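You operate a simulated robot arm through the tools that you are given. There is no shell and no other tool. Be economical: measure what you need, move in short steps, check, and stop when the job is done.

You are at the controls of a simulated robot arm. One attempt, no reset.

JOB
Wash the parts in the covered bath at high power.
Fine: the bath lid starts open and stays open, the flat wire basket stays in the bath; lower switch on, lower knob at high, one wash with the black run button, lower switch off again; leave the other buttons, knobs, switches, levers, baskets and parts alone. Where these are worked on the way, their far stop is far enough and under half their travel is too little: lower switch.

It is judged by the outcome, as a careful person would: the job done as asked, and still so three seconds after it is handed in. It fails if anything else is knocked over, pushed out of place, dropped, spilled or broken. A push-on lid holds only when it is set on centred and level and pressed home; a screw cap is set on level and turned clockwise until tight.

ROBOT AND FRAMES
A 7-joint arm with a fingered hand on a trunk, on a base that drives. Base frame: it is fixed to the floor where the robot stands at the start and does not move with it; the origin is under the middle of the robot, x ahead of it, y to its left, z up; the surface under the hand at the start is at about z = 770. Units: mm, degrees, N and s.
With the tool pointing down near the work surface it reaches from about 300 to 700 mm from the robot's upright axis, wherever it stands. Its first joint turns from -166.0 to 166.0 degrees. Places, roughly: black block (8x5x3 cm) [900, -2400, 300]; black lever [900, -500, 300]; blue fill button [900, -2300, 900]; blue knob [500, -2900, 1000]; blue switch [700, -2800, 1000]; blue-handled wire basket [500, -2250, 750]; brass bracket (7x5x4 cm) [900, -2800, 500]; brass lid (6x6x2 cm) [700, -2700, 900]; brass ring [750, -1250, 750]; brass round flange [500, -1750, 750]; covered bath [700, -400, 600]; green run button [900, -2400, 900]; grey block [500, -2250, 750]; grey bracket [750, -2750, 1000]; grey heat sink [750, -2750, 500]; grey lid (7x7x3 cm) [700, -2200, 700]. Payload 3.4 kg.
The TCP is the grasp point between the finger pads, 25 mm short of the fingertips. In the tool frame z runs along the fingers and y along their closing line. Largest opening 88 mm; the body of the gripper starts 29 mm behind the TCP. The gripper is a hand of 3 fingers: y runs from the thumb to the fingers, the wrist lies at [-13, -106, -174] in the tool frame.
Orientation is that of the tool frame in the base frame, as [roll, pitch, yaw] about the fixed x, y, z axes, in that order (R = Rz(yaw) Ry(pitch) Rx(roll)). With the fingers straight down and the wrist toward the robot, the tool's x, y and z point along [0, 1, 0], [1, 0, 0] and [0, 0, -1] of the base frame.

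CONTROLS
- The arm moves only by the tool arm_command. Its argument "series" is a list that holds one entry, the list of rows, each a list of 6 numbers: the shift along the tool's x, y, z in mm, then the turn, a rotation vector about the tool's x, y, z in degrees. In form: [[[tx, ty, tz, rx, ry, rz], ...]]. A call has 1 to 10 rows; each row shifts and turns the commanded pose from where the row before left it, along the tool's axes as they then stand. Rows are played at 5 a second. More than 50 mm and 8.6 degrees between two rows, and nothing of the call is played. A pose out of reach is approached as far as the arm can. The call stops where the force on the tool passes 40 N (or 10 N more than at its start, if that is more) or the arm is blocked; 0.2 s more then pass. In this call time passes only in rows, and 0.2 s behind the last. The reply holds the time, the measured pose of the TCP, the force on the tool along the base axes, the opening and the grip force, in the units named above and with some noise, with the torque about the TCP (base axes, N m) and any sound that the robot's microphone picked up.
- Cameras (640 x 400 px; columns grow to the right, rows downward): "scene" is now at [24.4, 124.7, 1315.8]; the picture's right is [-0.35, -0.94, 0.00], its down [-0.09, 0.03, -1.00] and it looks along [0.93, -0.35, -0.10] (base axes); focal length 258 px, centre (320, 200). "wrist" rides on the gripper at [58, -85, -99] in the tool frame; the picture's right is [-0.67, 0.35, -0.66], its down [-0.69, -0.63, 0.37] and it looks along [-0.29, 0.69, 0.66] (tool axes); focal length 261 px, centre (320, 200). There is no depth. A picture from a camera that has moved, and an enlarged one, comes with that camera's place and axes in the base frame and with its lens.
- capture(camera): a new picture of that camera. The clock stands still meanwhile.
- slide_trunk(by): slides the trunk up (or, below 0, down) by that many mm; the arm and the scene camera ride with it, the base frame stays. It gives what a move gives, with no picture.
- base_move(legs): drives the robot by 1 to 6 legs, each [ahead, left, turn to the left] in mm, mm and degrees, along the robot's own axes; the way and the turn of a leg run together, so that a leg with both is an arc; at most 1500 mm and 180 degrees a leg. The arm and the cameras ride along, it lands a little off, and it stops where it bumps. It gives what a move gives.
- finger_targets(index, middle, thumb_bend, thumb_turn): sets how far each is bent, from 0 (flat) to 1 (curled in); at 0.3 the hand is open as for a grip, at 0.7 the pads meet at the TCP. One left out holds its place. A second passes; each finger stops where it meets its share of the squeeze, and holds until it gets a number again. It is the only way to open and close the hand. It gives what a move gives, with no picture; readings hold the bend of each and the force on the fingers (four entries, about 0 where the hand has none), thumb and palm. thumb_turn goes from beside the hand (0) to across from the fingers (1), as for a grip.
- turn_head(pan, tilt): turns the head with the scene camera to pan (to the left, within 155 degrees either way) and tilt (down, from -29 to 69), counted from straight ahead of the robot. It gives what a move gives.
- inspect(camera, box): a new picture of the part [left, top, right, bottom] of that camera's present view, enlarged. The clock stands still meanwhile.
- hand_in(): hands the job in; it is judged then, once.

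Work in short steps. Places have to be worked out from the pictures, the camera data and where the tool is seen: move nearer, look again, correct. Check each grasp and each placing, and mend what went wrong. You have 120 turns and 78 pictures in all, those below and enlarged ones among them. Open the gripper and draw the arm clear of the work before you hand the job in, unless the task says otherwise; then end with one line.

The tools are called after "Request:" as name(argument=value, ...) on one line, values as JSON. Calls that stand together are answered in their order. arm_command: Moves the arm, as the interface text tells. Its arguments: {"type":"object","properties":{"series":{"type":"array"}},"required":["series"]} The other tools are called the same way: slide_trunk (by) slides the trunk up or down; finger_targets (index, middle, thumb_bend, thumb_turn) moves the fingers one by one; base_move (legs) drives the base; turn_head (pan, tilt) turns the head that bears the scene camera; capture (camera) takes a picture; inspect (camera, box) takes an enlarged picture of a part of a camera's view; hand_in () hands the job in.

At the start:

```text
time: 0.0
tool_pos: [441.0, -34.7, 1000.8]
tcp_rot: [180.0, 0.1, 90.0]
force: [-0.4, 0.2, -0.2]
wrist_torque: [0.02, -0.02, 0.0]
width: 87.6
gripper_force: 0.0
shape: jaw
bend: [0.3, 0.3, 0.3, 0.98]
finger forces: [0.0, 0.0, 0.0, 0.0, 0.0, 0.0]
trunk travel left (down, up): [-275.0, 315.0]
robot x, y, heading: [-0.4, -0.0, 0.0]
head pan, tilt: [-20.3, 5.5]
```

scene: 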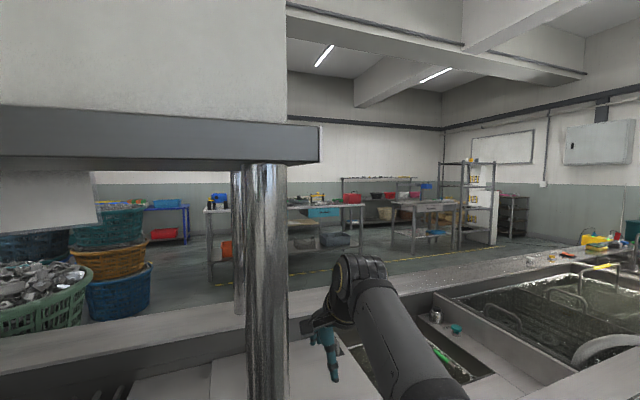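
wrist: 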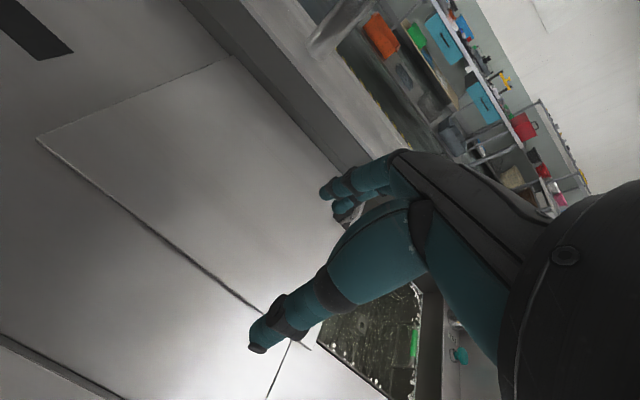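

The scene shows a large hood to the left and a bath to the right. I turn the head right and down to look for the covered bath and its controls.

Request:
turn_head(pan=-50, tilt=35)

Request:
capture(camera="scene")

Request:
turn_head(pan=-10, tilt=50)

Request:
capture(camera="scene")

```text
time: 0.9
tool_pos: [442.6, -34.8, 999.9]
tcp_rot: [-180.0, 0.1, 90.0]
force: [0.1, 0.2, -0.6]
wrist_torque: [0.01, 0.0, -0.01]
width: 87.5
gripper_force: 0.0
shape: jaw
bend: [0.3, 0.3, 0.3, 0.98]
finger forces: [0.0, 0.1, 0.0, 0.0, 0.0, 0.1]
trunk travel left (down, up): [-275.0, 315.0]
robot x, y, heading: [-1.2, 0.8, -0.3]
head pan, tilt: [-50.0, 35.0]
```

```text
75 pictures are left
camera scene: at [-5.2, 89.2, 1268.4], right [-0.77, -0.64, 0.0], down [-0.37, 0.44, -0.82], along [0.53, -0.63, -0.57], focal length 258 px, centre (320, 200)
```

scene: 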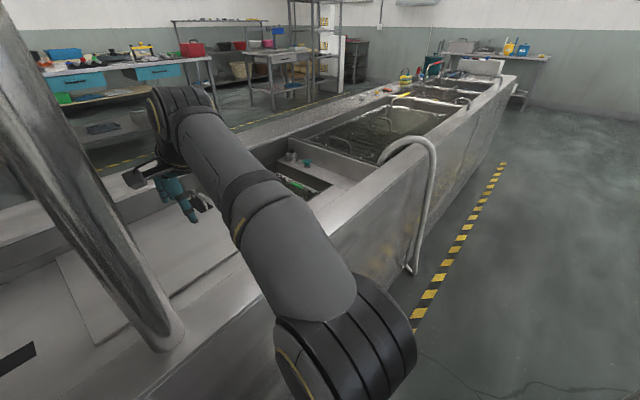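

```text
time: 2.0
tool_pos: [440.7, -35.9, 1000.0]
tcp_rot: [-180.0, 0.1, 90.0]
force: [0.8, 0.2, 0.3]
wrist_torque: [0.0, 0.0, -0.01]
width: 87.8
gripper_force: 0.2
shape: jaw
bend: [0.3, 0.3, 0.3, 0.98]
finger forces: [0.1, 0.1, 0.1, 0.0, 0.0, 0.0]
trunk travel left (down, up): [-275.0, 315.0]
robot x, y, heading: [-3.2, -3.6, -0.1]
head pan, tilt: [-10.0, 50.0]
```

```text
74 pictures are left
camera scene: at [14.0, 143.2, 1246.6], right [-0.17, -0.98, 0.0], down [-0.75, 0.13, -0.64], along [0.63, -0.11, -0.77], focal length 258 px, centre (320, 200)
```

scene: 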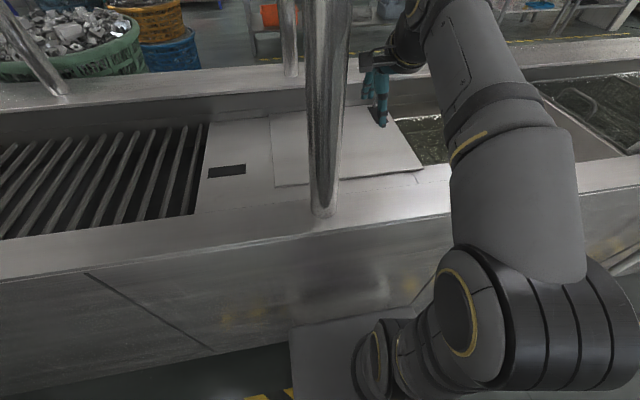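

I need to find the controls; I look around to both sides and up.

Request:
turn_head(pan=45, tilt=0)

Request:
capture(camera="scene")

Request:
turn_head(pan=-70, tilt=15)

Request:
capture(camera="scene")

```text
time: 3.3
tool_pos: [441.8, -34.5, 1000.8]
tcp_rot: [179.9, 0.1, 90.0]
force: [-0.4, 0.4, 0.1]
wrist_torque: [0.0, 0.0, 0.02]
width: 87.3
gripper_force: 0.0
shape: jaw
bend: [0.3, 0.3, 0.3, 0.98]
finger forces: [0.0, 0.0, 0.0, 0.1, 0.0, 0.0]
trunk travel left (down, up): [-275.0, 315.0]
robot x, y, heading: [0.1, -1.1, 0.1]
head pan, tilt: [45.0, 0.0]
```

```text
73 pictures are left
camera scene: at [1.9, 220.2, 1324.4], right [0.71, -0.71, 0.0], down [0.0, 0.0, -1.0], along [0.71, 0.71, 0.0], focal length 258 px, centre (320, 200)
```

scene: 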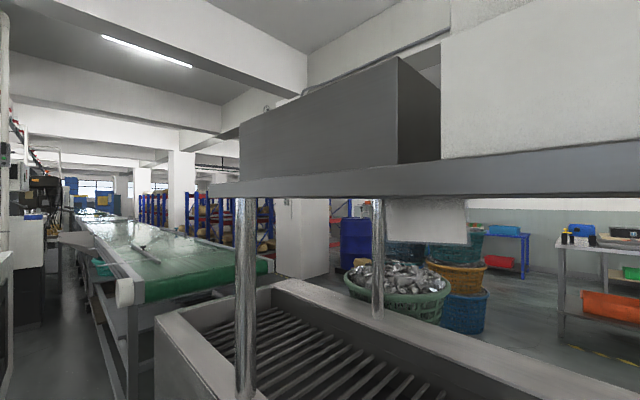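

```text
time: 5.2
tool_pos: [441.7, -35.0, 999.6]
tcp_rot: [-180.0, 0.0, 90.0]
force: [-0.7, -0.7, 0.7]
wrist_torque: [0.01, 0.02, -0.01]
width: 87.5
gripper_force: 0.0
shape: jaw
bend: [0.3, 0.3, 0.3, 0.98]
finger forces: [0.0, 0.1, 0.0, 0.1, 0.1, 0.1]
trunk travel left (down, up): [-275.0, 315.0]
robot x, y, heading: [-1.8, -0.4, -0.1]
head pan, tilt: [-70.0, 15.0]
```

```text
72 pictures are left
camera scene: at [-29.9, 68.9, 1300.3], right [-0.94, -0.34, 0.0], down [-0.09, 0.24, -0.97], along [0.33, -0.91, -0.26], focal length 258 px, centre (320, 200)
```

scene: 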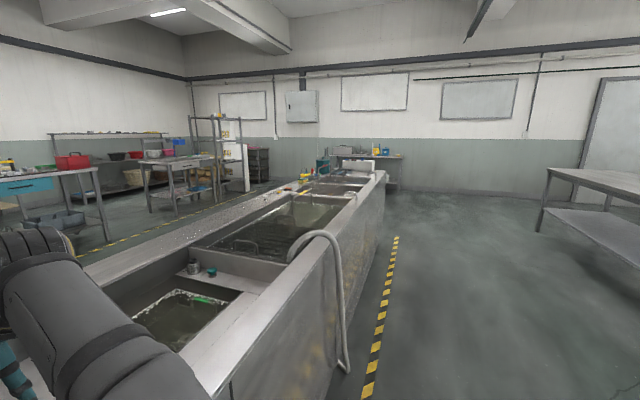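

I enlarge the near bath area and the far end to look for controls.

Request:
inspect(camera="scene", box=[100, 220, 340, 370])

Request:
inspect(camera="scene", box=[240, 130, 420, 242])

```text
2.67 times, centred on (220, 295) of scene
camera zoom: at [-29.9, 68.9, 1300.3], right [-0.94, -0.34, 0.0], down [-0.09, 0.24, -0.97], along [0.33, -0.91, -0.26], focal length 688 px, centre (587, -53)
```

zoom: 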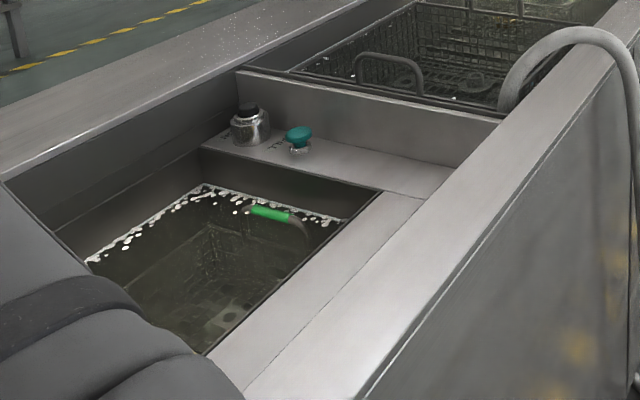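

```text
3.56 times, centred on (330, 186) of scene
camera zoom: at [-29.9, 68.9, 1300.3], right [-0.94, -0.34, 0.0], down [-0.09, 0.24, -0.97], along [0.33, -0.91, -0.26], focal length 917 px, centre (284, 250)
```

zoom: 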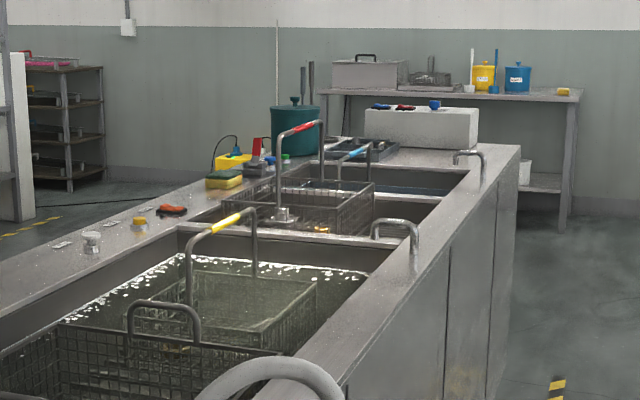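

The deck has a black button and a teal one behind the near bath; switches/knobs may be on the raised box's hidden right end or elsewhere. I drive right along the line and look back.

Request:
base_move(legs=[[0, -600, 0]])

Request:
turn_head(pan=30, tilt=5)

Request:
capture(camera="scene")

Request:
turn_head(pan=20, tilt=50)

Request:
capture(camera="scene")

```text
time: 8.6
tool_pos: [441.6, -637.6, 1000.6]
tcp_rot: [180.0, 0.1, 89.9]
force: [0.9, 1.5, 0.0]
wrist_torque: [0.02, 0.0, -0.01]
width: 87.9
gripper_force: 0.1
shape: jaw
bend: [0.3, 0.3, 0.3, 0.98]
finger forces: [0.0, 0.1, 0.0, 0.1, 0.0, 0.1]
trunk travel left (down, up): [-275.0, 315.0]
robot x, y, heading: [0.3, -601.2, 0.1]
head pan, tilt: [-70.0, 15.0]
```

```text
time: 10.4
tool_pos: [441.6, -637.5, 1000.7]
tcp_rot: [180.0, 0.0, 89.9]
force: [-0.1, -0.3, 0.2]
wrist_torque: [-0.01, 0.01, -0.02]
width: 87.2
gripper_force: 0.1
shape: jaw
bend: [0.3, 0.3, 0.3, 0.98]
finger forces: [0.1, 0.0, 0.0, 0.0, 0.1, 0.0]
trunk travel left (down, up): [-275.0, 315.0]
robot x, y, heading: [-5.3, -598.3, -0.2]
head pan, tilt: [30.0, 5.0]
```

```text
69 pictures are left
camera scene: at [17.6, -399.3, 1316.5], right [0.5, -0.87, 0.0], down [-0.08, -0.04, -1.0], along [0.86, 0.5, -0.09], focal length 258 px, centre (320, 200)
```

scene: 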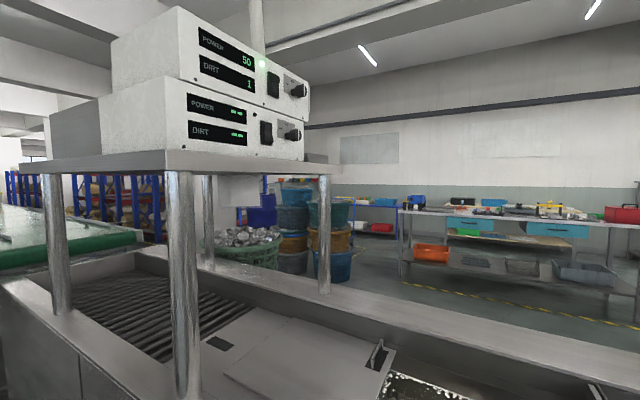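

```text
time: 11.5
tool_pos: [441.0, -636.9, 1000.4]
tcp_rot: [-180.0, 0.0, 89.9]
force: [0.1, -0.3, 0.5]
wrist_torque: [0.0, 0.01, -0.03]
width: 87.7
gripper_force: 0.1
shape: jaw
bend: [0.3, 0.3, 0.3, 0.98]
finger forces: [0.0, 0.0, 0.0, 0.0, 0.0, 0.0]
trunk travel left (down, up): [-275.0, 315.0]
robot x, y, heading: [-1.9, -603.5, -0.1]
head pan, tilt: [20.0, 50.0]
```

```text
68 pictures are left
camera scene: at [10.4, -418.8, 1246.6], right [0.34, -0.94, 0.0], down [-0.72, -0.26, -0.64], along [0.6, 0.22, -0.77], focal length 258 px, centre (320, 200)
```

scene: 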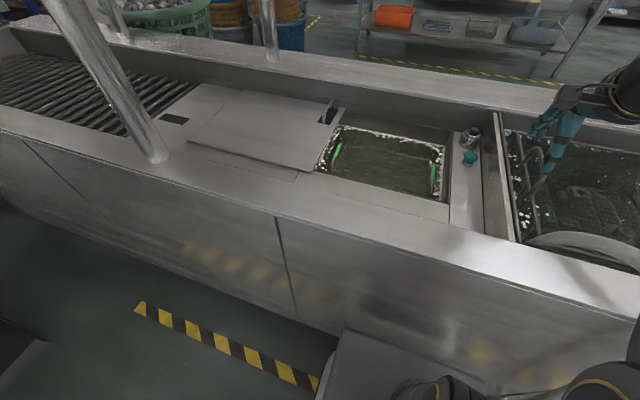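

The stacked control boxes have rocker switches and knobs facing me. I look closely at the lower panel and at the deck buttons.

Request:
inspect(camera="scene", box=[430, 115, 510, 165])

Request:
turn_head(pan=40, tilt=-8)

Request:
inspect(camera="scene", box=[240, 90, 480, 240])

```text
8.00 times, centred on (470, 140) of scene
camera zoom: at [10.4, -418.8, 1246.6], right [0.34, -0.94, 0.0], down [-0.72, -0.26, -0.64], along [0.6, 0.22, -0.77], focal length 2063 px, centre (-880, 680)
```

zoom: 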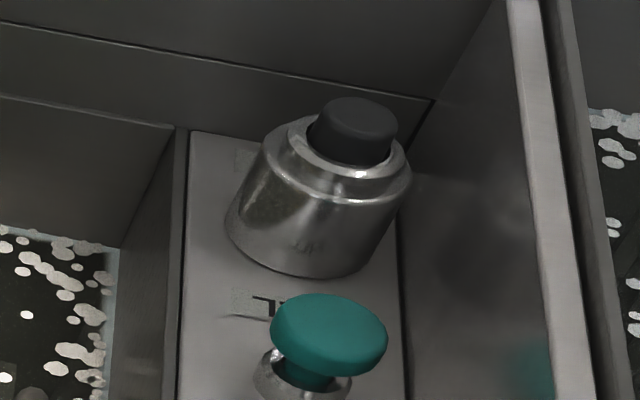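

```text
time: 12.8
tool_pos: [441.1, -637.1, 1000.3]
tcp_rot: [180.0, 0.0, 89.9]
force: [0.4, -0.7, 0.4]
wrist_torque: [-0.03, -0.01, 0.02]
width: 87.7
gripper_force: 0.0
shape: jaw
bend: [0.3, 0.3, 0.3, 0.98]
finger forces: [0.0, 0.1, 0.0, 0.0, 0.1, 0.1]
trunk travel left (down, up): [-275.0, 315.0]
robot x, y, heading: [-3.1, -602.1, -0.2]
head pan, tilt: [40.0, -8.0]
```

```text
2.67 times, centred on (360, 165) of scene
camera zoom: at [3.7, -390.1, 1336.7], right [0.64, -0.77, 0.0], down [0.11, 0.09, -0.99], along [0.76, 0.64, 0.14], focal length 688 px, centre (213, 293)
```

zoom: 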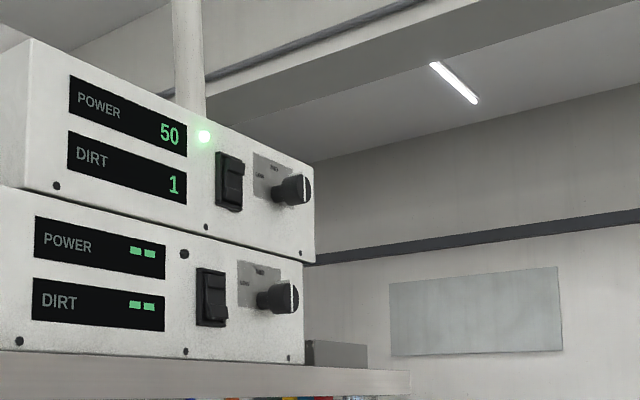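

I raise the trunk to get a baseline for triangulation and height for the panel, then view the panel again.

Request:
slide_trunk(by=250)

Request:
turn_head(pan=40, tilt=5)

Request:
inspect(camera="scene", box=[180, 100, 500, 300])

```text
time: 15.3
tool_pos: [440.0, -638.4, 1249.2]
tcp_rot: [-180.0, 0.2, 89.9]
force: [1.2, -0.5, -0.2]
wrist_torque: [-0.02, -0.01, 0.0]
width: 87.8
gripper_force: 0.1
shape: jaw
bend: [0.3, 0.3, 0.3, 0.98]
finger forces: [0.0, 0.0, 0.0, 0.0, 0.0, 0.0]
trunk travel left (down, up): [-525.0, 65.0]
robot x, y, heading: [2.2, -604.9, -0.2]
head pan, tilt: [40.0, -8.0]
```

```text
time: 16.1
tool_pos: [441.4, -638.2, 1249.3]
tcp_rot: [180.0, 0.0, 89.9]
force: [0.3, -0.4, 0.0]
wrist_torque: [0.0, 0.01, 0.0]
width: 87.7
gripper_force: 0.0
shape: jaw
bend: [0.3, 0.3, 0.3, 0.98]
finger forces: [0.0, 0.1, 0.1, 0.0, 0.0, 0.0]
trunk travel left (down, up): [-525.0, 65.0]
robot x, y, heading: [0.7, -604.7, -0.3]
head pan, tilt: [40.0, 5.0]
```

```text
2.00 times, centred on (340, 200) of scene
camera zoom: at [8.4, -386.2, 1566.6], right [0.64, -0.77, 0.0], down [-0.07, -0.06, -1.0], along [0.76, 0.64, -0.09], focal length 516 px, centre (280, 200)
```

zoom: 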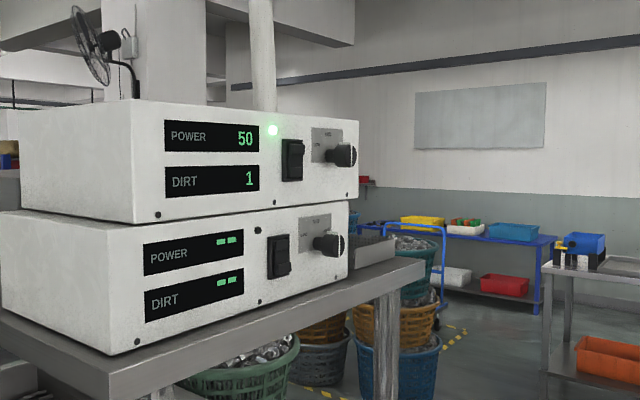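

Triangulation: lower switch ≈ (536, 57, 1430), lower knob tip ≈ (624, 38, 1436), panel plane y≈58 facing -y, shelf top ≈1361 with front edge y≈23. I drive left 250 and turn the tool to point along +y.

Request:
base_move(legs=[[0, 200, 0]])

Request:
arm_command(series=[[[0, 0, 0, 0, 8.5, 0], [0, 0, 0, 0, 8.5, 0], [0, 0, 0, 0, 8.5, 0], [0, 0, 0, 0, 8.5, 0], [0, 0, 0, 0, 8.5, 0], [0, 0, 0, 0, 8.5, 0], [0, 0, 0, 0, 8.5, 0], [0, 0, 0, 0, 8.5, 0], [0, 0, 0, 0, 8.5, 0], [0, 0, 0, 0, 8.5, 0]]])

Request:
arm_command(series=[[[40, 0, 0, 0, 5, 0], [40, 0, 0, 0, 0, 0], [40, 0, 0, 0, 0, 0], [40, 0, 0, 0, 0, 0]]])

Request:
capture(camera="scene")

Request:
capture(camera="wrist")

```text
time: 17.7
tool_pos: [440.6, -439.7, 1249.7]
tcp_rot: [180.0, 0.0, 90.0]
force: [-0.2, 0.1, -0.6]
wrist_torque: [0.0, 0.02, -0.02]
width: 87.7
gripper_force: 0.1
shape: jaw
bend: [0.3, 0.3, 0.3, 0.98]
finger forces: [0.0, 0.0, 0.1, 0.0, 0.1, 0.1]
trunk travel left (down, up): [-525.0, 65.0]
robot x, y, heading: [-1.9, -404.3, -0.2]
head pan, tilt: [40.0, 5.0]
```

```text
time: 19.9
tool_pos: [440.9, -440.1, 1249.5]
tcp_rot: [-179.3, -85.0, 89.3]
force: [0.3, 0.4, 0.0]
wrist_torque: [0.0, 0.05, -0.02]
width: 87.9
gripper_force: 0.1
shape: jaw
bend: [0.3, 0.3, 0.3, 0.98]
finger forces: [0.0, 0.0, 0.0, 0.1, 0.0, 0.1]
trunk travel left (down, up): [-525.0, 65.0]
robot x, y, heading: [-1.3, -406.1, 0.2]
head pan, tilt: [40.0, 5.0]
```

```text
time: 20.9
tool_pos: [441.1, -437.0, 1412.5]
tcp_rot: [-36.2, -90.0, -53.8]
force: [-0.3, 0.2, 0.4]
wrist_torque: [0.01, 0.02, 0.01]
width: 87.6
gripper_force: 0.1
shape: jaw
bend: [0.3, 0.3, 0.3, 0.98]
finger forces: [0.0, 0.0, 0.0, 0.1, 0.1, 0.1]
trunk travel left (down, up): [-525.0, 65.0]
robot x, y, heading: [-1.8, -400.4, 0.4]
head pan, tilt: [40.0, 5.0]
```

```text
64 pictures are left
camera scene: at [8.3, -189.3, 1566.5], right [0.64, -0.77, 0.0], down [-0.07, -0.06, -1.0], along [0.76, 0.64, -0.09], focal length 258 px, centre (320, 200)
```

scene: 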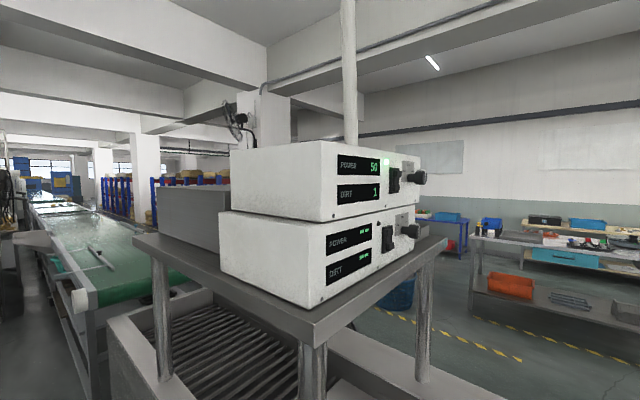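

```text
63 pictures are left
camera wrist: at [357.2, -536.7, 1469.3], right [0.35, -0.65, -0.67], down [-0.63, 0.37, -0.69], along [0.69, 0.66, -0.28], focal length 261 px, centre (320, 200)
```

wrist: 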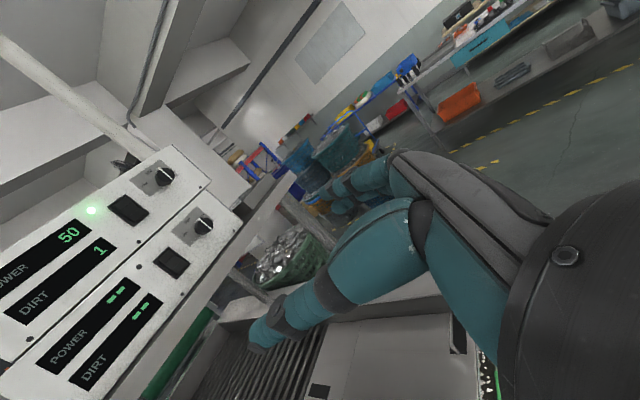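

Orientation is right (tool +y, tool x up, tool y = +x). I inspect the panel from the wrist camera, then drive 200 left.

Request:
inspect(camera="wrist", box=[90, 140, 250, 300])

Request:
base_move(legs=[[0, 170, 0]])

Request:
capture(camera="wrist")

Request:
capture(camera="scene")

```text
2.50 times, centred on (170, 220) of wrist
camera zoom: at [357.2, -536.7, 1469.3], right [0.35, -0.65, -0.67], down [-0.63, 0.37, -0.69], along [0.69, 0.66, -0.28], focal length 652 px, centre (695, 150)
```

zoom: 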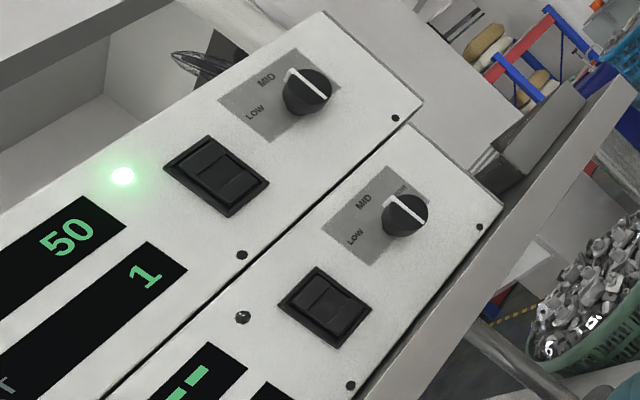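

```text
time: 22.3
tool_pos: [441.6, -266.3, 1410.1]
tcp_rot: [24.1, -89.9, -114.1]
force: [0.1, -0.7, 0.4]
wrist_torque: [0.01, 0.0, -0.01]
width: 87.7
gripper_force: 0.1
shape: jaw
bend: [0.3, 0.3, 0.3, 0.98]
finger forces: [0.0, 0.0, 0.0, 0.0, 0.1, 0.0]
trunk travel left (down, up): [-525.0, 65.0]
robot x, y, heading: [-0.5, -234.1, -0.0]
head pan, tilt: [40.0, 5.0]
```

```text
61 pictures are left
camera wrist: at [357.3, -366.3, 1468.9], right [0.35, -0.66, -0.67], down [-0.63, 0.36, -0.69], along [0.69, 0.66, -0.29], focal length 261 px, centre (320, 200)
```

wrist: 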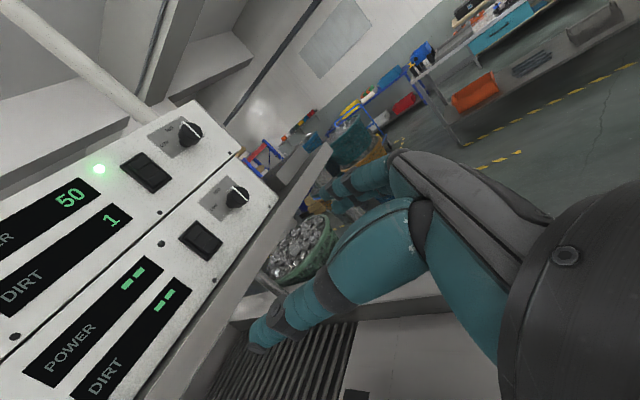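

```text
60 pictures are left
camera scene: at [8.0, -18.8, 1566.4], right [0.64, -0.77, 0.0], down [-0.07, -0.06, -1.0], along [0.76, 0.64, -0.09], focal length 258 px, centre (320, 200)
```

scene: 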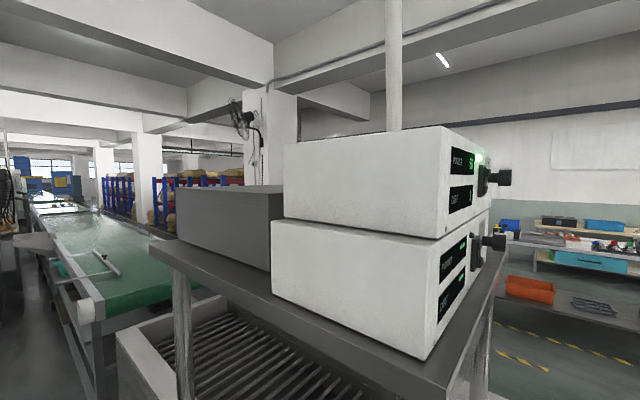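

Enlarging the switches and knobs to read the rocker states and knob scale.

Request:
inspect(camera="wrist", box=[170, 170, 266, 266])

Request:
inspect(camera="wrist", box=[116, 106, 216, 206])

```text
4.17 times, centred on (218, 218) of wrist
camera zoom: at [357.3, -366.3, 1468.9], right [0.35, -0.66, -0.67], down [-0.63, 0.36, -0.69], along [0.69, 0.66, -0.29], focal length 1086 px, centre (745, 125)
```

zoom: 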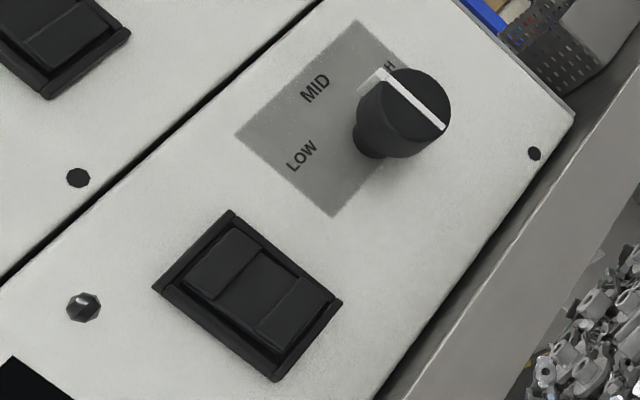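

```text
4.00 times, centred on (166, 156) of wrist
camera zoom: at [357.3, -366.3, 1468.9], right [0.35, -0.66, -0.67], down [-0.63, 0.36, -0.69], along [0.69, 0.66, -0.29], focal length 1043 px, centre (936, 376)
```

zoom: 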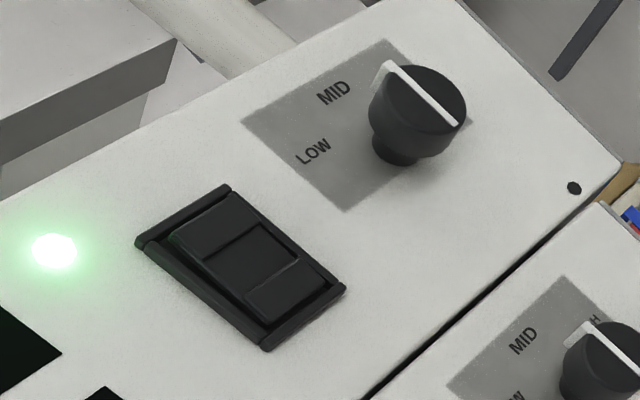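

Rockers: upper (lit) shows its top pushed in, so ON is likely top. I shape the hand for poking with the index only and look at it.

Request:
finger_targets(index=0.3, middle=1.0, thumb_bend=0.3, thumb_turn=0.0)

Request:
turn_head(pan=-28, tilt=17)

Request:
inspect(camera="scene", box=[160, 100, 480, 300])

Request:
capture(camera="wrist")

```text
time: 23.3
tool_pos: [441.5, -265.8, 1410.5]
tcp_rot: [-162.9, -90.0, 72.9]
force: [-1.0, -0.8, -0.1]
wrist_torque: [-0.01, 0.06, 0.03]
width: 117.4
gripper_force: 0.0
shape: fingers
bend: [0.3, 1.0, 0.3, 0.0]
finger forces: [0.0, 0.1, 0.0, 0.0, 0.1, 0.0]
trunk travel left (down, up): [-525.0, 65.0]
robot x, y, heading: [0.2, -237.1, -0.0]
head pan, tilt: [40.0, 5.0]
```

```text
time: 24.7
tool_pos: [441.5, -266.5, 1411.0]
tcp_rot: [-71.6, -90.0, -18.4]
force: [-0.2, -0.1, 0.5]
wrist_torque: [-0.02, -0.01, 0.01]
width: 117.2
gripper_force: 0.1
shape: fingers
bend: [0.3, 1.0, 0.3, 0.0]
finger forces: [0.1, 0.0, 0.0, 0.0, 0.0, 0.1]
trunk travel left (down, up): [-525.0, 65.0]
robot x, y, heading: [-4.2, -234.6, -0.1]
head pan, tilt: [-28.0, 17.0]
```

```text
2.00 times, centred on (320, 200) of scene
camera zoom: at [20.2, -122.6, 1547.1], right [-0.47, -0.88, 0.0], down [-0.26, 0.14, -0.96], along [0.84, -0.45, -0.29], focal length 516 px, centre (320, 200)
```

zoom: 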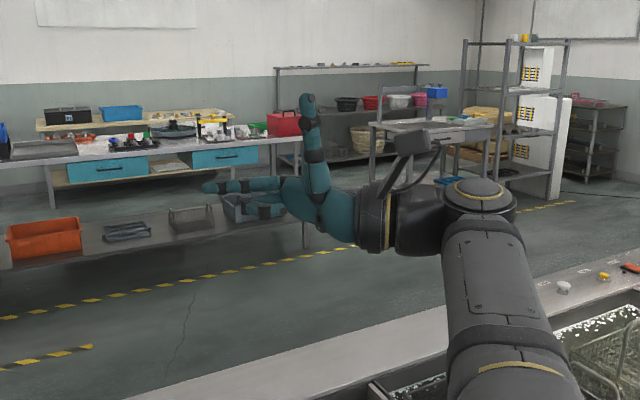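

```text
56 pictures are left
camera wrist: at [357.3, -367.2, 1468.8], right [0.35, -0.66, -0.67], down [-0.63, 0.37, -0.69], along [0.69, 0.66, -0.28], focal length 261 px, centre (320, 200)
```

wrist: 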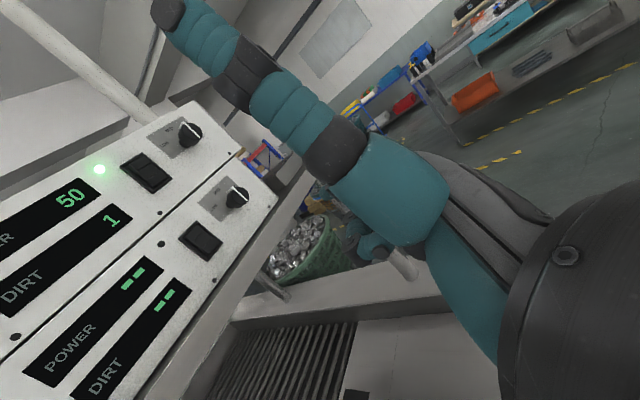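

Index points at the panel; the thumb sticks up and blocks the wrist view. I curl the thumb to clear the view.

Request:
finger_targets(thumb_bend=1.0, thumb_turn=1.0)

Request:
capture(camera="wrist")

Request:
inspect(camera="scene", box=[240, 120, 400, 220])

```text
time: 25.7
tool_pos: [440.8, -268.3, 1411.2]
tcp_rot: [171.8, -89.9, 98.2]
force: [-0.1, -0.2, -0.2]
wrist_torque: [-0.01, 0.0, 0.01]
width: 21.4
gripper_force: 0.1
shape: fingers
bend: [0.29, 1.0, 0.99, 1.0]
finger forces: [0.0, 0.0, 0.0, 0.0, 0.1, 0.0]
trunk travel left (down, up): [-525.0, 65.0]
robot x, y, heading: [-1.0, -233.7, -0.2]
head pan, tilt: [-28.0, 17.0]
```

```text
55 pictures are left
camera wrist: at [357.3, -367.2, 1468.8], right [0.35, -0.66, -0.67], down [-0.63, 0.37, -0.69], along [0.69, 0.66, -0.29], focal length 261 px, centre (320, 200)
```

wrist: 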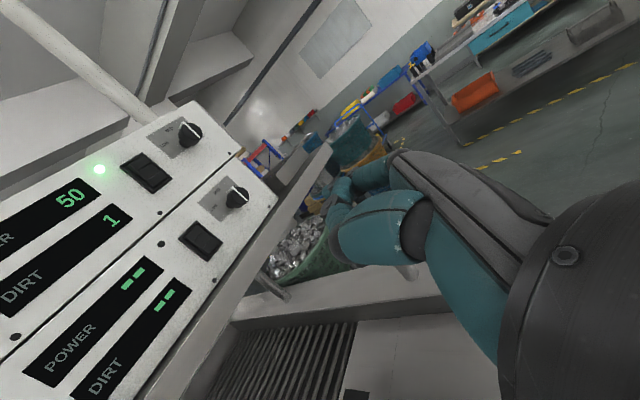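

```text
4.00 times, centred on (320, 170) of scene
camera zoom: at [20.2, -122.6, 1547.0], right [-0.47, -0.88, 0.0], down [-0.26, 0.14, -0.96], along [0.84, -0.45, -0.29], focal length 1031 px, centre (320, 320)
```

zoom: 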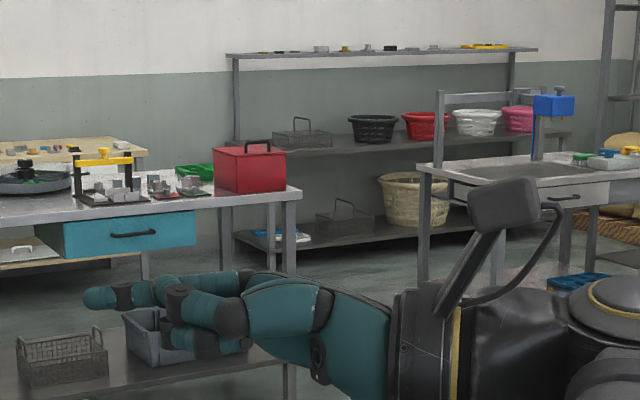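

I zoom on the index tip in the wrist view.

Request:
inspect(camera="wrist", box=[270, 120, 430, 280])

```text
2.50 times, centred on (350, 200) of wrist
camera zoom: at [357.3, -367.2, 1468.8], right [0.35, -0.66, -0.67], down [-0.63, 0.37, -0.69], along [0.69, 0.66, -0.29], focal length 652 px, centre (245, 200)
```

zoom: 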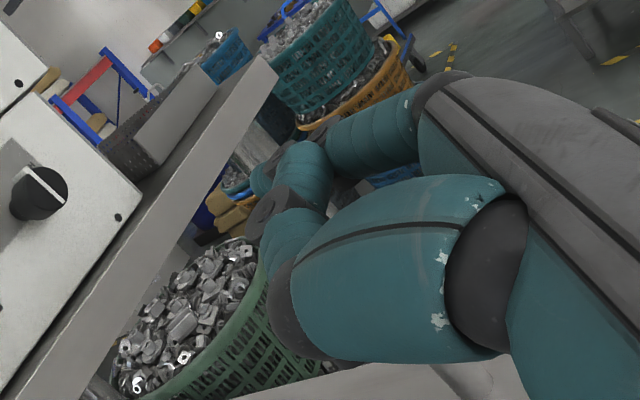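

Index tip ≈ TCP + (39 x, 20 y, 8 z). I approach the top half of the lower rocker, stopping about 60 mm short.

Request:
arm_command(series=[[[13, 28, 20, 0, 0, 0], [13, 28, 20, 0, 0, 0], [0, 0, 45, 0, 0, 0], [0, 0, 45, 0, 0, 0], [0, 0, 45, 0, 0, 0], [0, 0, 40, 0, 0, 0]]])

Request:
turn_head(pan=20, tilt=10)

Request:
capture(camera="scene")

Request:
capture(camera="wrist")

```text
time: 27.1
tool_pos: [497.4, -51.3, 1438.6]
tcp_rot: [30.1, -90.0, -120.1]
force: [-1.5, -0.7, 1.5]
wrist_torque: [0.03, 0.02, -0.01]
width: 21.3
gripper_force: 0.1
shape: fingers
bend: [0.29, 1.0, 0.99, 1.0]
finger forces: [0.0, 0.1, 0.0, 0.0, 0.0, 0.0]
trunk travel left (down, up): [-525.0, 65.0]
robot x, y, heading: [-1.0, -235.6, -0.1]
head pan, tilt: [-28.0, 17.0]
```

```text
time: 28.3
tool_pos: [496.9, -51.7, 1438.2]
tcp_rot: [-82.1, -89.9, -8.0]
force: [0.5, 1.0, 0.1]
wrist_torque: [0.02, -0.01, 0.02]
width: 21.4
gripper_force: 0.1
shape: fingers
bend: [0.29, 1.0, 0.99, 1.0]
finger forces: [0.0, 0.0, 0.1, 0.1, 0.1, 0.1]
trunk travel left (down, up): [-525.0, 65.0]
robot x, y, heading: [-0.1, -233.7, 0.1]
head pan, tilt: [20.0, 10.0]
```

```text
52 pictures are left
camera scene: at [25.1, -47.0, 1558.4], right [0.34, -0.94, 0.0], down [-0.16, -0.06, -0.98], along [0.93, 0.34, -0.17], focal length 258 px, centre (320, 200)
```

scene: 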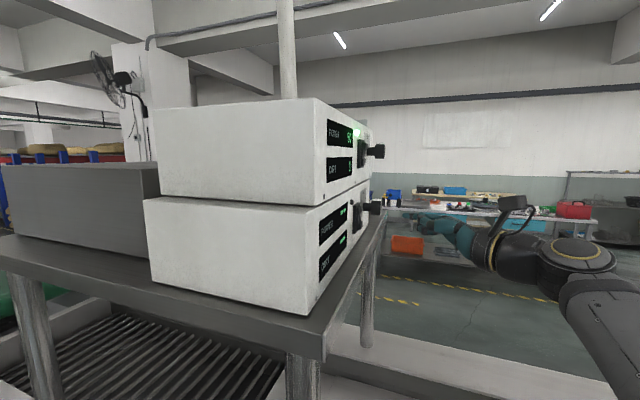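

```text
51 pictures are left
camera wrist: at [413.0, -152.4, 1496.6], right [0.35, -0.66, -0.67], down [-0.63, 0.37, -0.69], along [0.69, 0.66, -0.29], focal length 261 px, centre (320, 200)
```

wrist: 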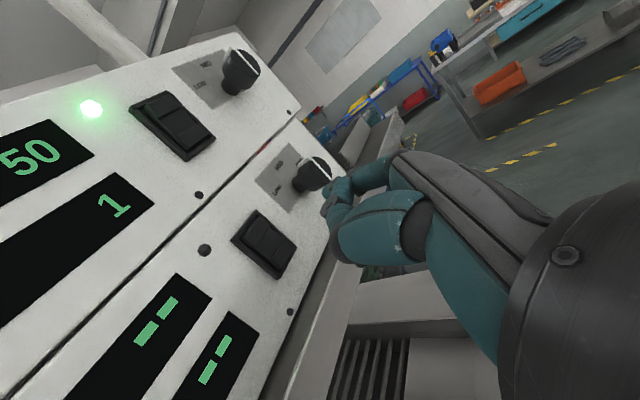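

Zoom in scene on the fingertip and panel to check the lateral and vertical line-up.

Request:
inspect(camera="scene", box=[330, 130, 490, 260])

```text
3.08 times, centred on (410, 195) of scene
camera zoom: at [25.1, -47.0, 1558.4], right [0.34, -0.94, 0.0], down [-0.16, -0.06, -0.98], along [0.93, 0.34, -0.17], focal length 793 px, centre (43, 215)
```

zoom: 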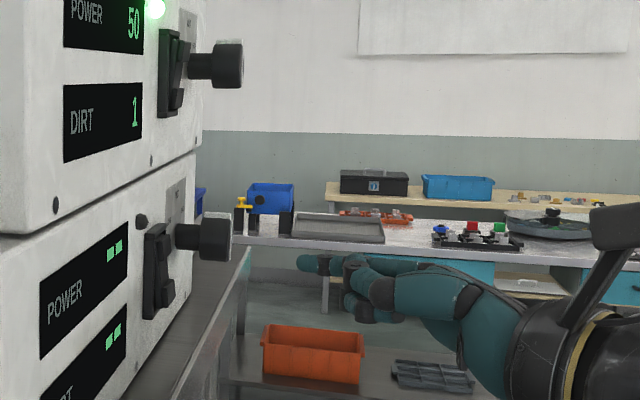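

I compare the two rockers' tilt in profile.

Request:
inspect(camera="scene", box=[350, 130, 400, 240])

```text
3.64 times, centred on (375, 185) of scene
camera zoom: at [25.1, -47.0, 1558.4], right [0.34, -0.94, 0.0], down [-0.16, -0.06, -0.98], along [0.93, 0.34, -0.17], focal length 938 px, centre (120, 254)
```

zoom: 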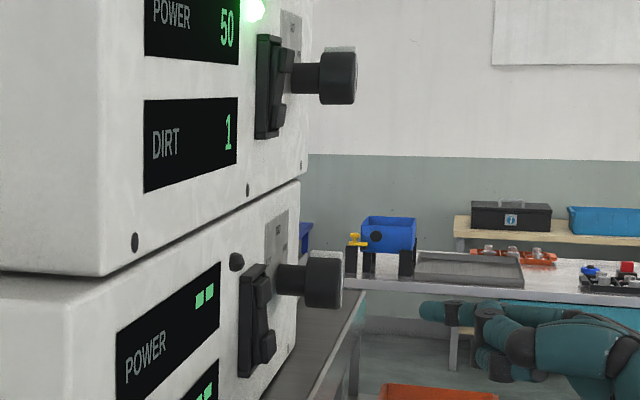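

The tilt seems opposite to what I guessed; closer zooms of each.

Request:
inspect(camera="scene", box=[352, 134, 376, 174])

Request:
inspect(camera="scene", box=[346, 196, 370, 236])

```text
10.00 times, centred on (364, 154) of scene
camera zoom: at [25.1, -47.0, 1558.4], right [0.34, -0.94, 0.0], down [-0.16, -0.06, -0.98], along [0.93, 0.34, -0.17], focal length 2578 px, centre (-120, 660)
```

zoom: 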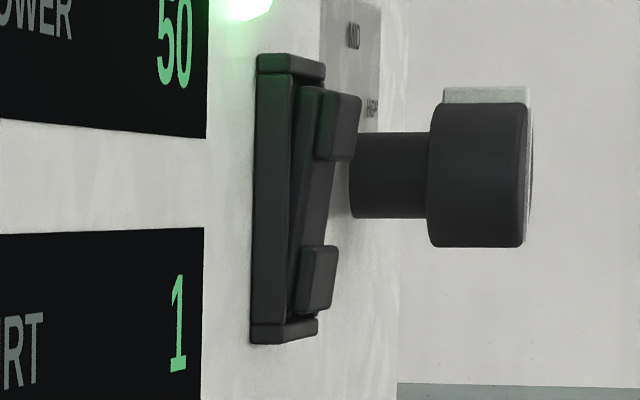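

```text
10.00 times, centred on (358, 216) of scene
camera zoom: at [25.1, -47.0, 1558.4], right [0.34, -0.94, 0.0], down [-0.16, -0.06, -0.98], along [0.93, 0.34, -0.17], focal length 2578 px, centre (-60, 40)
```

zoom: 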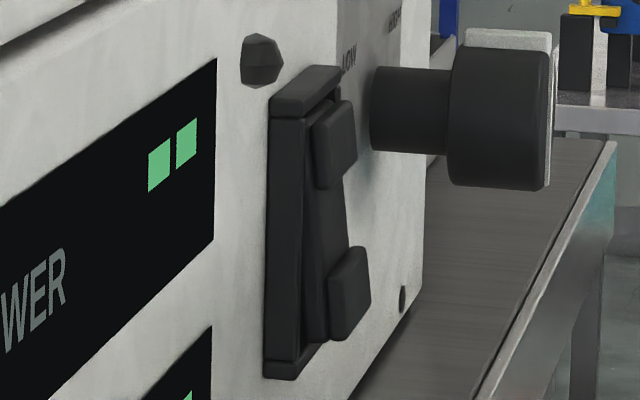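

Now it's clear: ON = bottom pushed in (lower switch currently has the bottom proud). I lower 29 mm and advance to just before contact.

Request:
arm_command(series=[[[-29, 0, 0, 0, 0, 0], [0, 0, 35, 0, 0, 0], [0, 0, 30, 0, 0, 0]]])

Request:
inspect(camera="scene", box=[330, 170, 410, 250])

Request:
inspect(camera="wrist", box=[220, 120, 380, 280])

```text
time: 29.1
tool_pos: [497.1, 11.4, 1408.4]
tcp_rot: [123.9, -89.9, 146.2]
force: [-0.3, 1.1, -0.4]
wrist_torque: [0.01, -0.02, 0.0]
width: 21.6
gripper_force: 0.0
shape: fingers
bend: [0.29, 1.0, 0.99, 1.0]
finger forces: [0.0, 0.0, 0.0, 0.0, 0.1, 0.0]
trunk travel left (down, up): [-525.0, 65.0]
robot x, y, heading: [-3.8, -234.1, 0.1]
head pan, tilt: [20.0, 10.0]
```

```text
5.00 times, centred on (370, 210) of scene
camera zoom: at [25.1, -46.6, 1558.4], right [0.34, -0.94, 0.0], down [-0.16, -0.06, -0.98], along [0.93, 0.34, -0.17], focal length 1289 px, centre (70, 150)
```

zoom: 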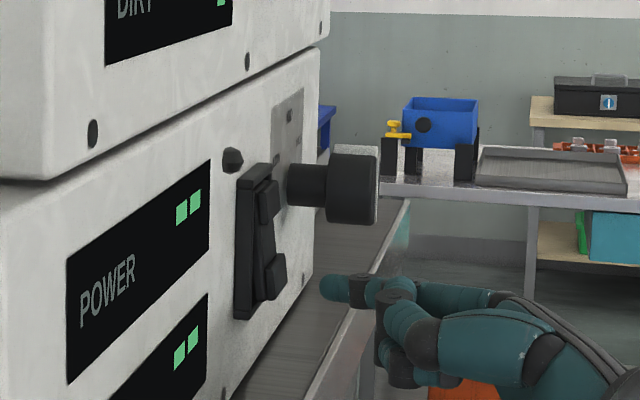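

```text
2.50 times, centred on (300, 200) of wrist
camera zoom: at [412.8, -88.9, 1466.2], right [0.35, -0.66, -0.67], down [-0.63, 0.37, -0.69], along [0.69, 0.66, -0.29], focal length 652 px, centre (370, 200)
```

zoom: 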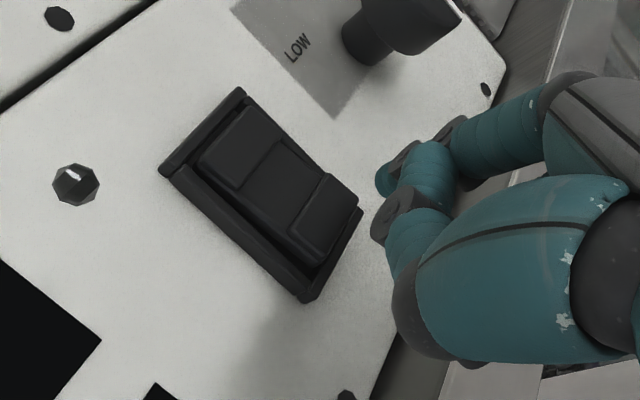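

Fingertip lines up with the rocker's bottom end (x≈540, z≈1415). I press forward in small steps.

Request:
arm_command(series=[[[0, -3, 10, 0, 0, 0], [0, 0, 6, 0, 0, 0], [0, 0, 4, 0, 0, 0], [0, 0, 4, 0, 0, 0], [0, 0, 4, 0, 0, 0]]])

Request:
inspect(camera="scene", box=[330, 130, 450, 250])

```text
time: 30.3
tool_pos: [494.7, 34.4, 1409.4]
tcp_rot: [13.7, -89.8, -104.1]
force: [-8.4, -21.9, -1.9]
wrist_torque: [0.0, 0.11, -1.05]
width: 22.3
gripper_force: 10.9
shape: fingers
bend: [0.28, 1.0, 0.99, 1.0]
finger forces: [21.9, 0.1, 0.0, 0.1, 0.0, 0.0]
trunk travel left (down, up): [-525.0, 65.0]
robot x, y, heading: [-4.1, -237.7, -0.1]
head pan, tilt: [20.0, 10.0]
```

```text
3.33 times, centred on (390, 190) of scene
camera zoom: at [23.4, -52.9, 1559.1], right [0.34, -0.94, 0.0], down [-0.16, -0.06, -0.99], along [0.93, 0.34, -0.17], focal length 860 px, centre (87, 233)
```

zoom: 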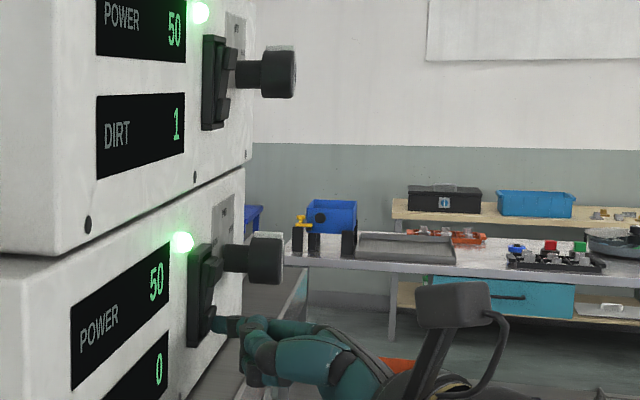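

The lower lamp is lit and POWER reads 50: switch on. I back off and open the hand for gripping the knob.

Request:
arm_command(series=[[[0, 0, -30, 0, 0, 0], [0, 0, -35, 0, 0, 0], [0, 0, -35, 0, 0, 0], [10, 40, 0, 0, 0, 0], [10, 45, 0, 0, 0, 0], [8, 45, 0, 0, 0, 0]]])

Request:
finger_targets(index=0.3, middle=0.3, thumb_bend=0.3, thumb_turn=1.0)

Request:
capture(camera="wrist")

Request:
inspect(camera="scene", box=[330, 100, 490, 260])

```text
time: 31.7
tool_pos: [613.5, -55.4, 1423.7]
tcp_rot: [-31.2, -89.9, -58.9]
force: [-0.6, 0.2, 0.3]
wrist_torque: [-0.04, 0.01, -0.03]
width: 21.5
gripper_force: 0.0
shape: fingers
bend: [0.29, 1.0, 0.99, 1.0]
finger forces: [0.1, 0.1, 0.0, 0.0, 0.0, 0.1]
out of reach, approached as far as the arm can: row 6
trunk travel left (down, up): [-525.0, 65.0]
robot x, y, heading: [0.3, -234.6, 0.1]
head pan, tilt: [20.0, 10.0]
```

```text
time: 32.7
tool_pos: [613.1, -55.9, 1424.6]
tcp_rot: [162.6, -89.9, 107.4]
force: [0.2, 0.0, 0.0]
wrist_torque: [0.03, 0.02, 0.01]
width: 85.0
gripper_force: 0.1
shape: fingers
bend: [0.3, 0.3, 0.3, 0.98]
finger forces: [0.1, 0.0, 0.0, 0.1, 0.0, 0.1]
trunk travel left (down, up): [-525.0, 65.0]
robot x, y, heading: [-2.8, -237.1, -0.0]
head pan, tilt: [20.0, 10.0]
```

```text
43 pictures are left
camera wrist: at [529.2, -155.8, 1482.7], right [0.35, -0.66, -0.67], down [-0.63, 0.37, -0.69], along [0.69, 0.66, -0.29], focal length 261 px, centre (320, 200)
```

wrist: 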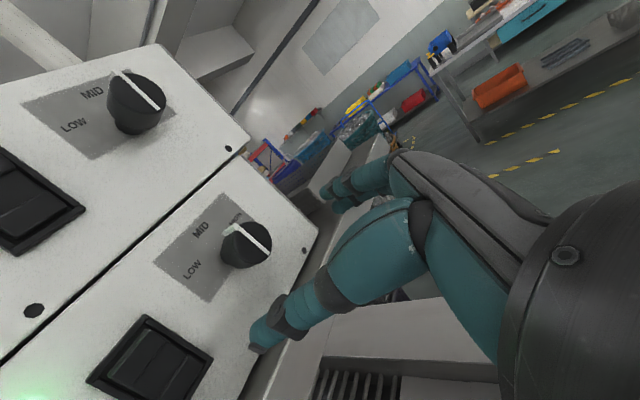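

```text
2.50 times, centred on (410, 180) of scene
camera zoom: at [25.2, -47.0, 1558.4], right [0.34, -0.94, 0.0], down [-0.16, -0.06, -0.98], along [0.93, 0.34, -0.17], focal length 645 px, centre (95, 250)
```

zoom: 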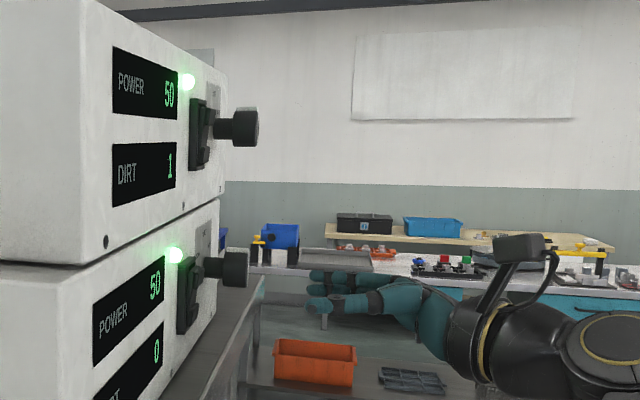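

The arm is near its reach limit here; I look down to see how much room the base has in front.

Request:
turn_head(pan=10, tilt=69)

Request:
capture(camera="scene")

```text
time: 34.0
tool_pos: [613.4, -56.2, 1424.0]
tcp_rot: [-71.7, -90.0, -18.2]
force: [-0.1, -1.0, 0.3]
wrist_torque: [-0.01, -0.02, -0.01]
width: 84.8
gripper_force: 0.0
shape: fingers
bend: [0.3, 0.3, 0.3, 0.98]
finger forces: [0.0, 0.0, 0.1, 0.0, 0.0, 0.0]
trunk travel left (down, up): [-525.0, 65.0]
robot x, y, heading: [-2.5, -233.9, 0.1]
head pan, tilt: [10.0, 68.8]
```

```text
41 pictures are left
camera scene: at [-7.1, -69.1, 1474.7], right [0.17, -0.98, 0.0], down [-0.92, -0.16, -0.36], along [0.36, 0.06, -0.93], focal length 258 px, centre (320, 200)
```

scene: 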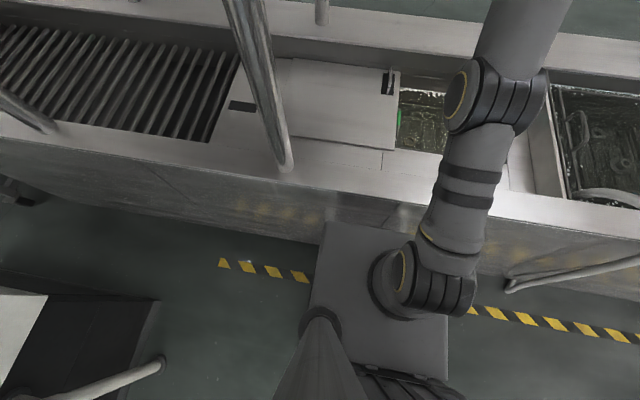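

The base seems to have roughly 90 mm of room before the line's face (x≈270–290). I back the arm off a bit and drive 60 mm forward.

Request:
arm_command(series=[[[0, -10, -10, 0, 0, 0]]])

Request:
base_move(legs=[[60, 0, 0]])

Request:
capture(camera="scene")

```text
time: 34.4
tool_pos: [603.4, -65.3, 1423.0]
tcp_rot: [104.7, -90.0, 165.3]
force: [0.0, -0.3, 0.0]
wrist_torque: [0.04, -0.02, 0.03]
width: 84.8
gripper_force: 0.1
shape: fingers
bend: [0.3, 0.3, 0.3, 0.98]
finger forces: [0.1, 0.0, 0.1, 0.1, 0.1, 0.0]
trunk travel left (down, up): [-525.0, 65.0]
robot x, y, heading: [1.2, -236.9, -0.1]
head pan, tilt: [10.0, 68.8]
```

```text
time: 35.3
tool_pos: [625.0, -65.2, 1422.3]
tcp_rot: [-59.9, -89.8, -30.1]
force: [-0.1, -0.7, -1.0]
wrist_torque: [0.01, 0.02, -0.02]
width: 84.7
gripper_force: 0.0
shape: fingers
bend: [0.3, 0.3, 0.3, 0.98]
finger forces: [0.0, 0.1, 0.1, 0.1, 0.0, 0.0]
trunk travel left (down, up): [-525.0, 65.0]
robot x, y, heading: [20.9, -234.6, 0.1]
head pan, tilt: [10.0, 68.8]
stopped in leg 1: the robot was blocked; the commanded pose is now the measured one
```

```text
40 pictures are left
camera scene: at [12.2, -68.9, 1474.6], right [0.17, -0.98, 0.0], down [-0.92, -0.16, -0.36], along [0.36, 0.06, -0.93], focal length 258 px, centre (320, 200)
```

scene: 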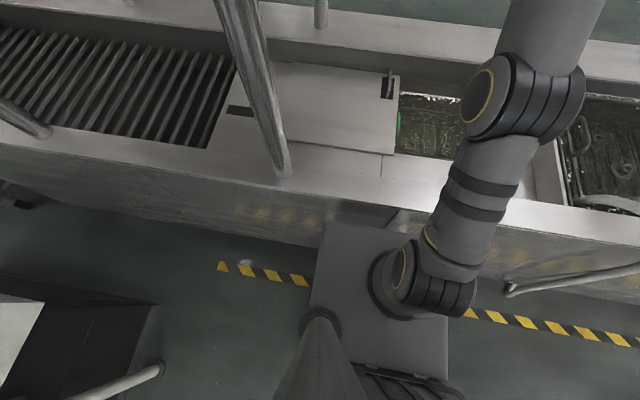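

The base met the line at +20 mm; that helps some. I ease back 3 mm, then test the pre-turned pose (−30° about the tool axis) at the knob height.

Request:
base_move(legs=[[-3, 0, 0]])

Request:
arm_command(series=[[[14, 2, 0, 0, 0, -8], [0, 0, 0, 0, 0, -8], [0, 0, 0, 0, 0, -8], [0, 0, 0, 0, 0, -8], [0, 0, 0, 0, 0, -3]]])

```text
time: 36.0
tool_pos: [622.5, -66.0, 1421.6]
tcp_rot: [-67.6, -89.7, -22.4]
force: [-0.4, 0.9, -0.4]
wrist_torque: [0.01, -0.02, 0.01]
width: 84.6
gripper_force: 0.2
shape: fingers
bend: [0.3, 0.3, 0.3, 0.98]
finger forces: [0.0, 0.0, 0.0, 0.0, 0.1, 0.0]
trunk travel left (down, up): [-525.0, 65.0]
robot x, y, heading: [16.3, -235.5, 0.1]
head pan, tilt: [10.0, 68.8]
```

```text
time: 37.2
tool_pos: [624.9, -65.0, 1435.5]
tcp_rot: [90.0, -55.2, 180.0]
force: [-0.7, 0.6, 0.1]
wrist_torque: [0.03, 0.01, -0.01]
width: 84.8
gripper_force: 0.1
shape: fingers
bend: [0.3, 0.3, 0.3, 0.98]
finger forces: [0.0, 0.1, 0.1, 0.1, 0.0, 0.1]
trunk travel left (down, up): [-525.0, 65.0]
robot x, y, heading: [17.9, -233.9, 0.1]
head pan, tilt: [10.0, 68.8]
```

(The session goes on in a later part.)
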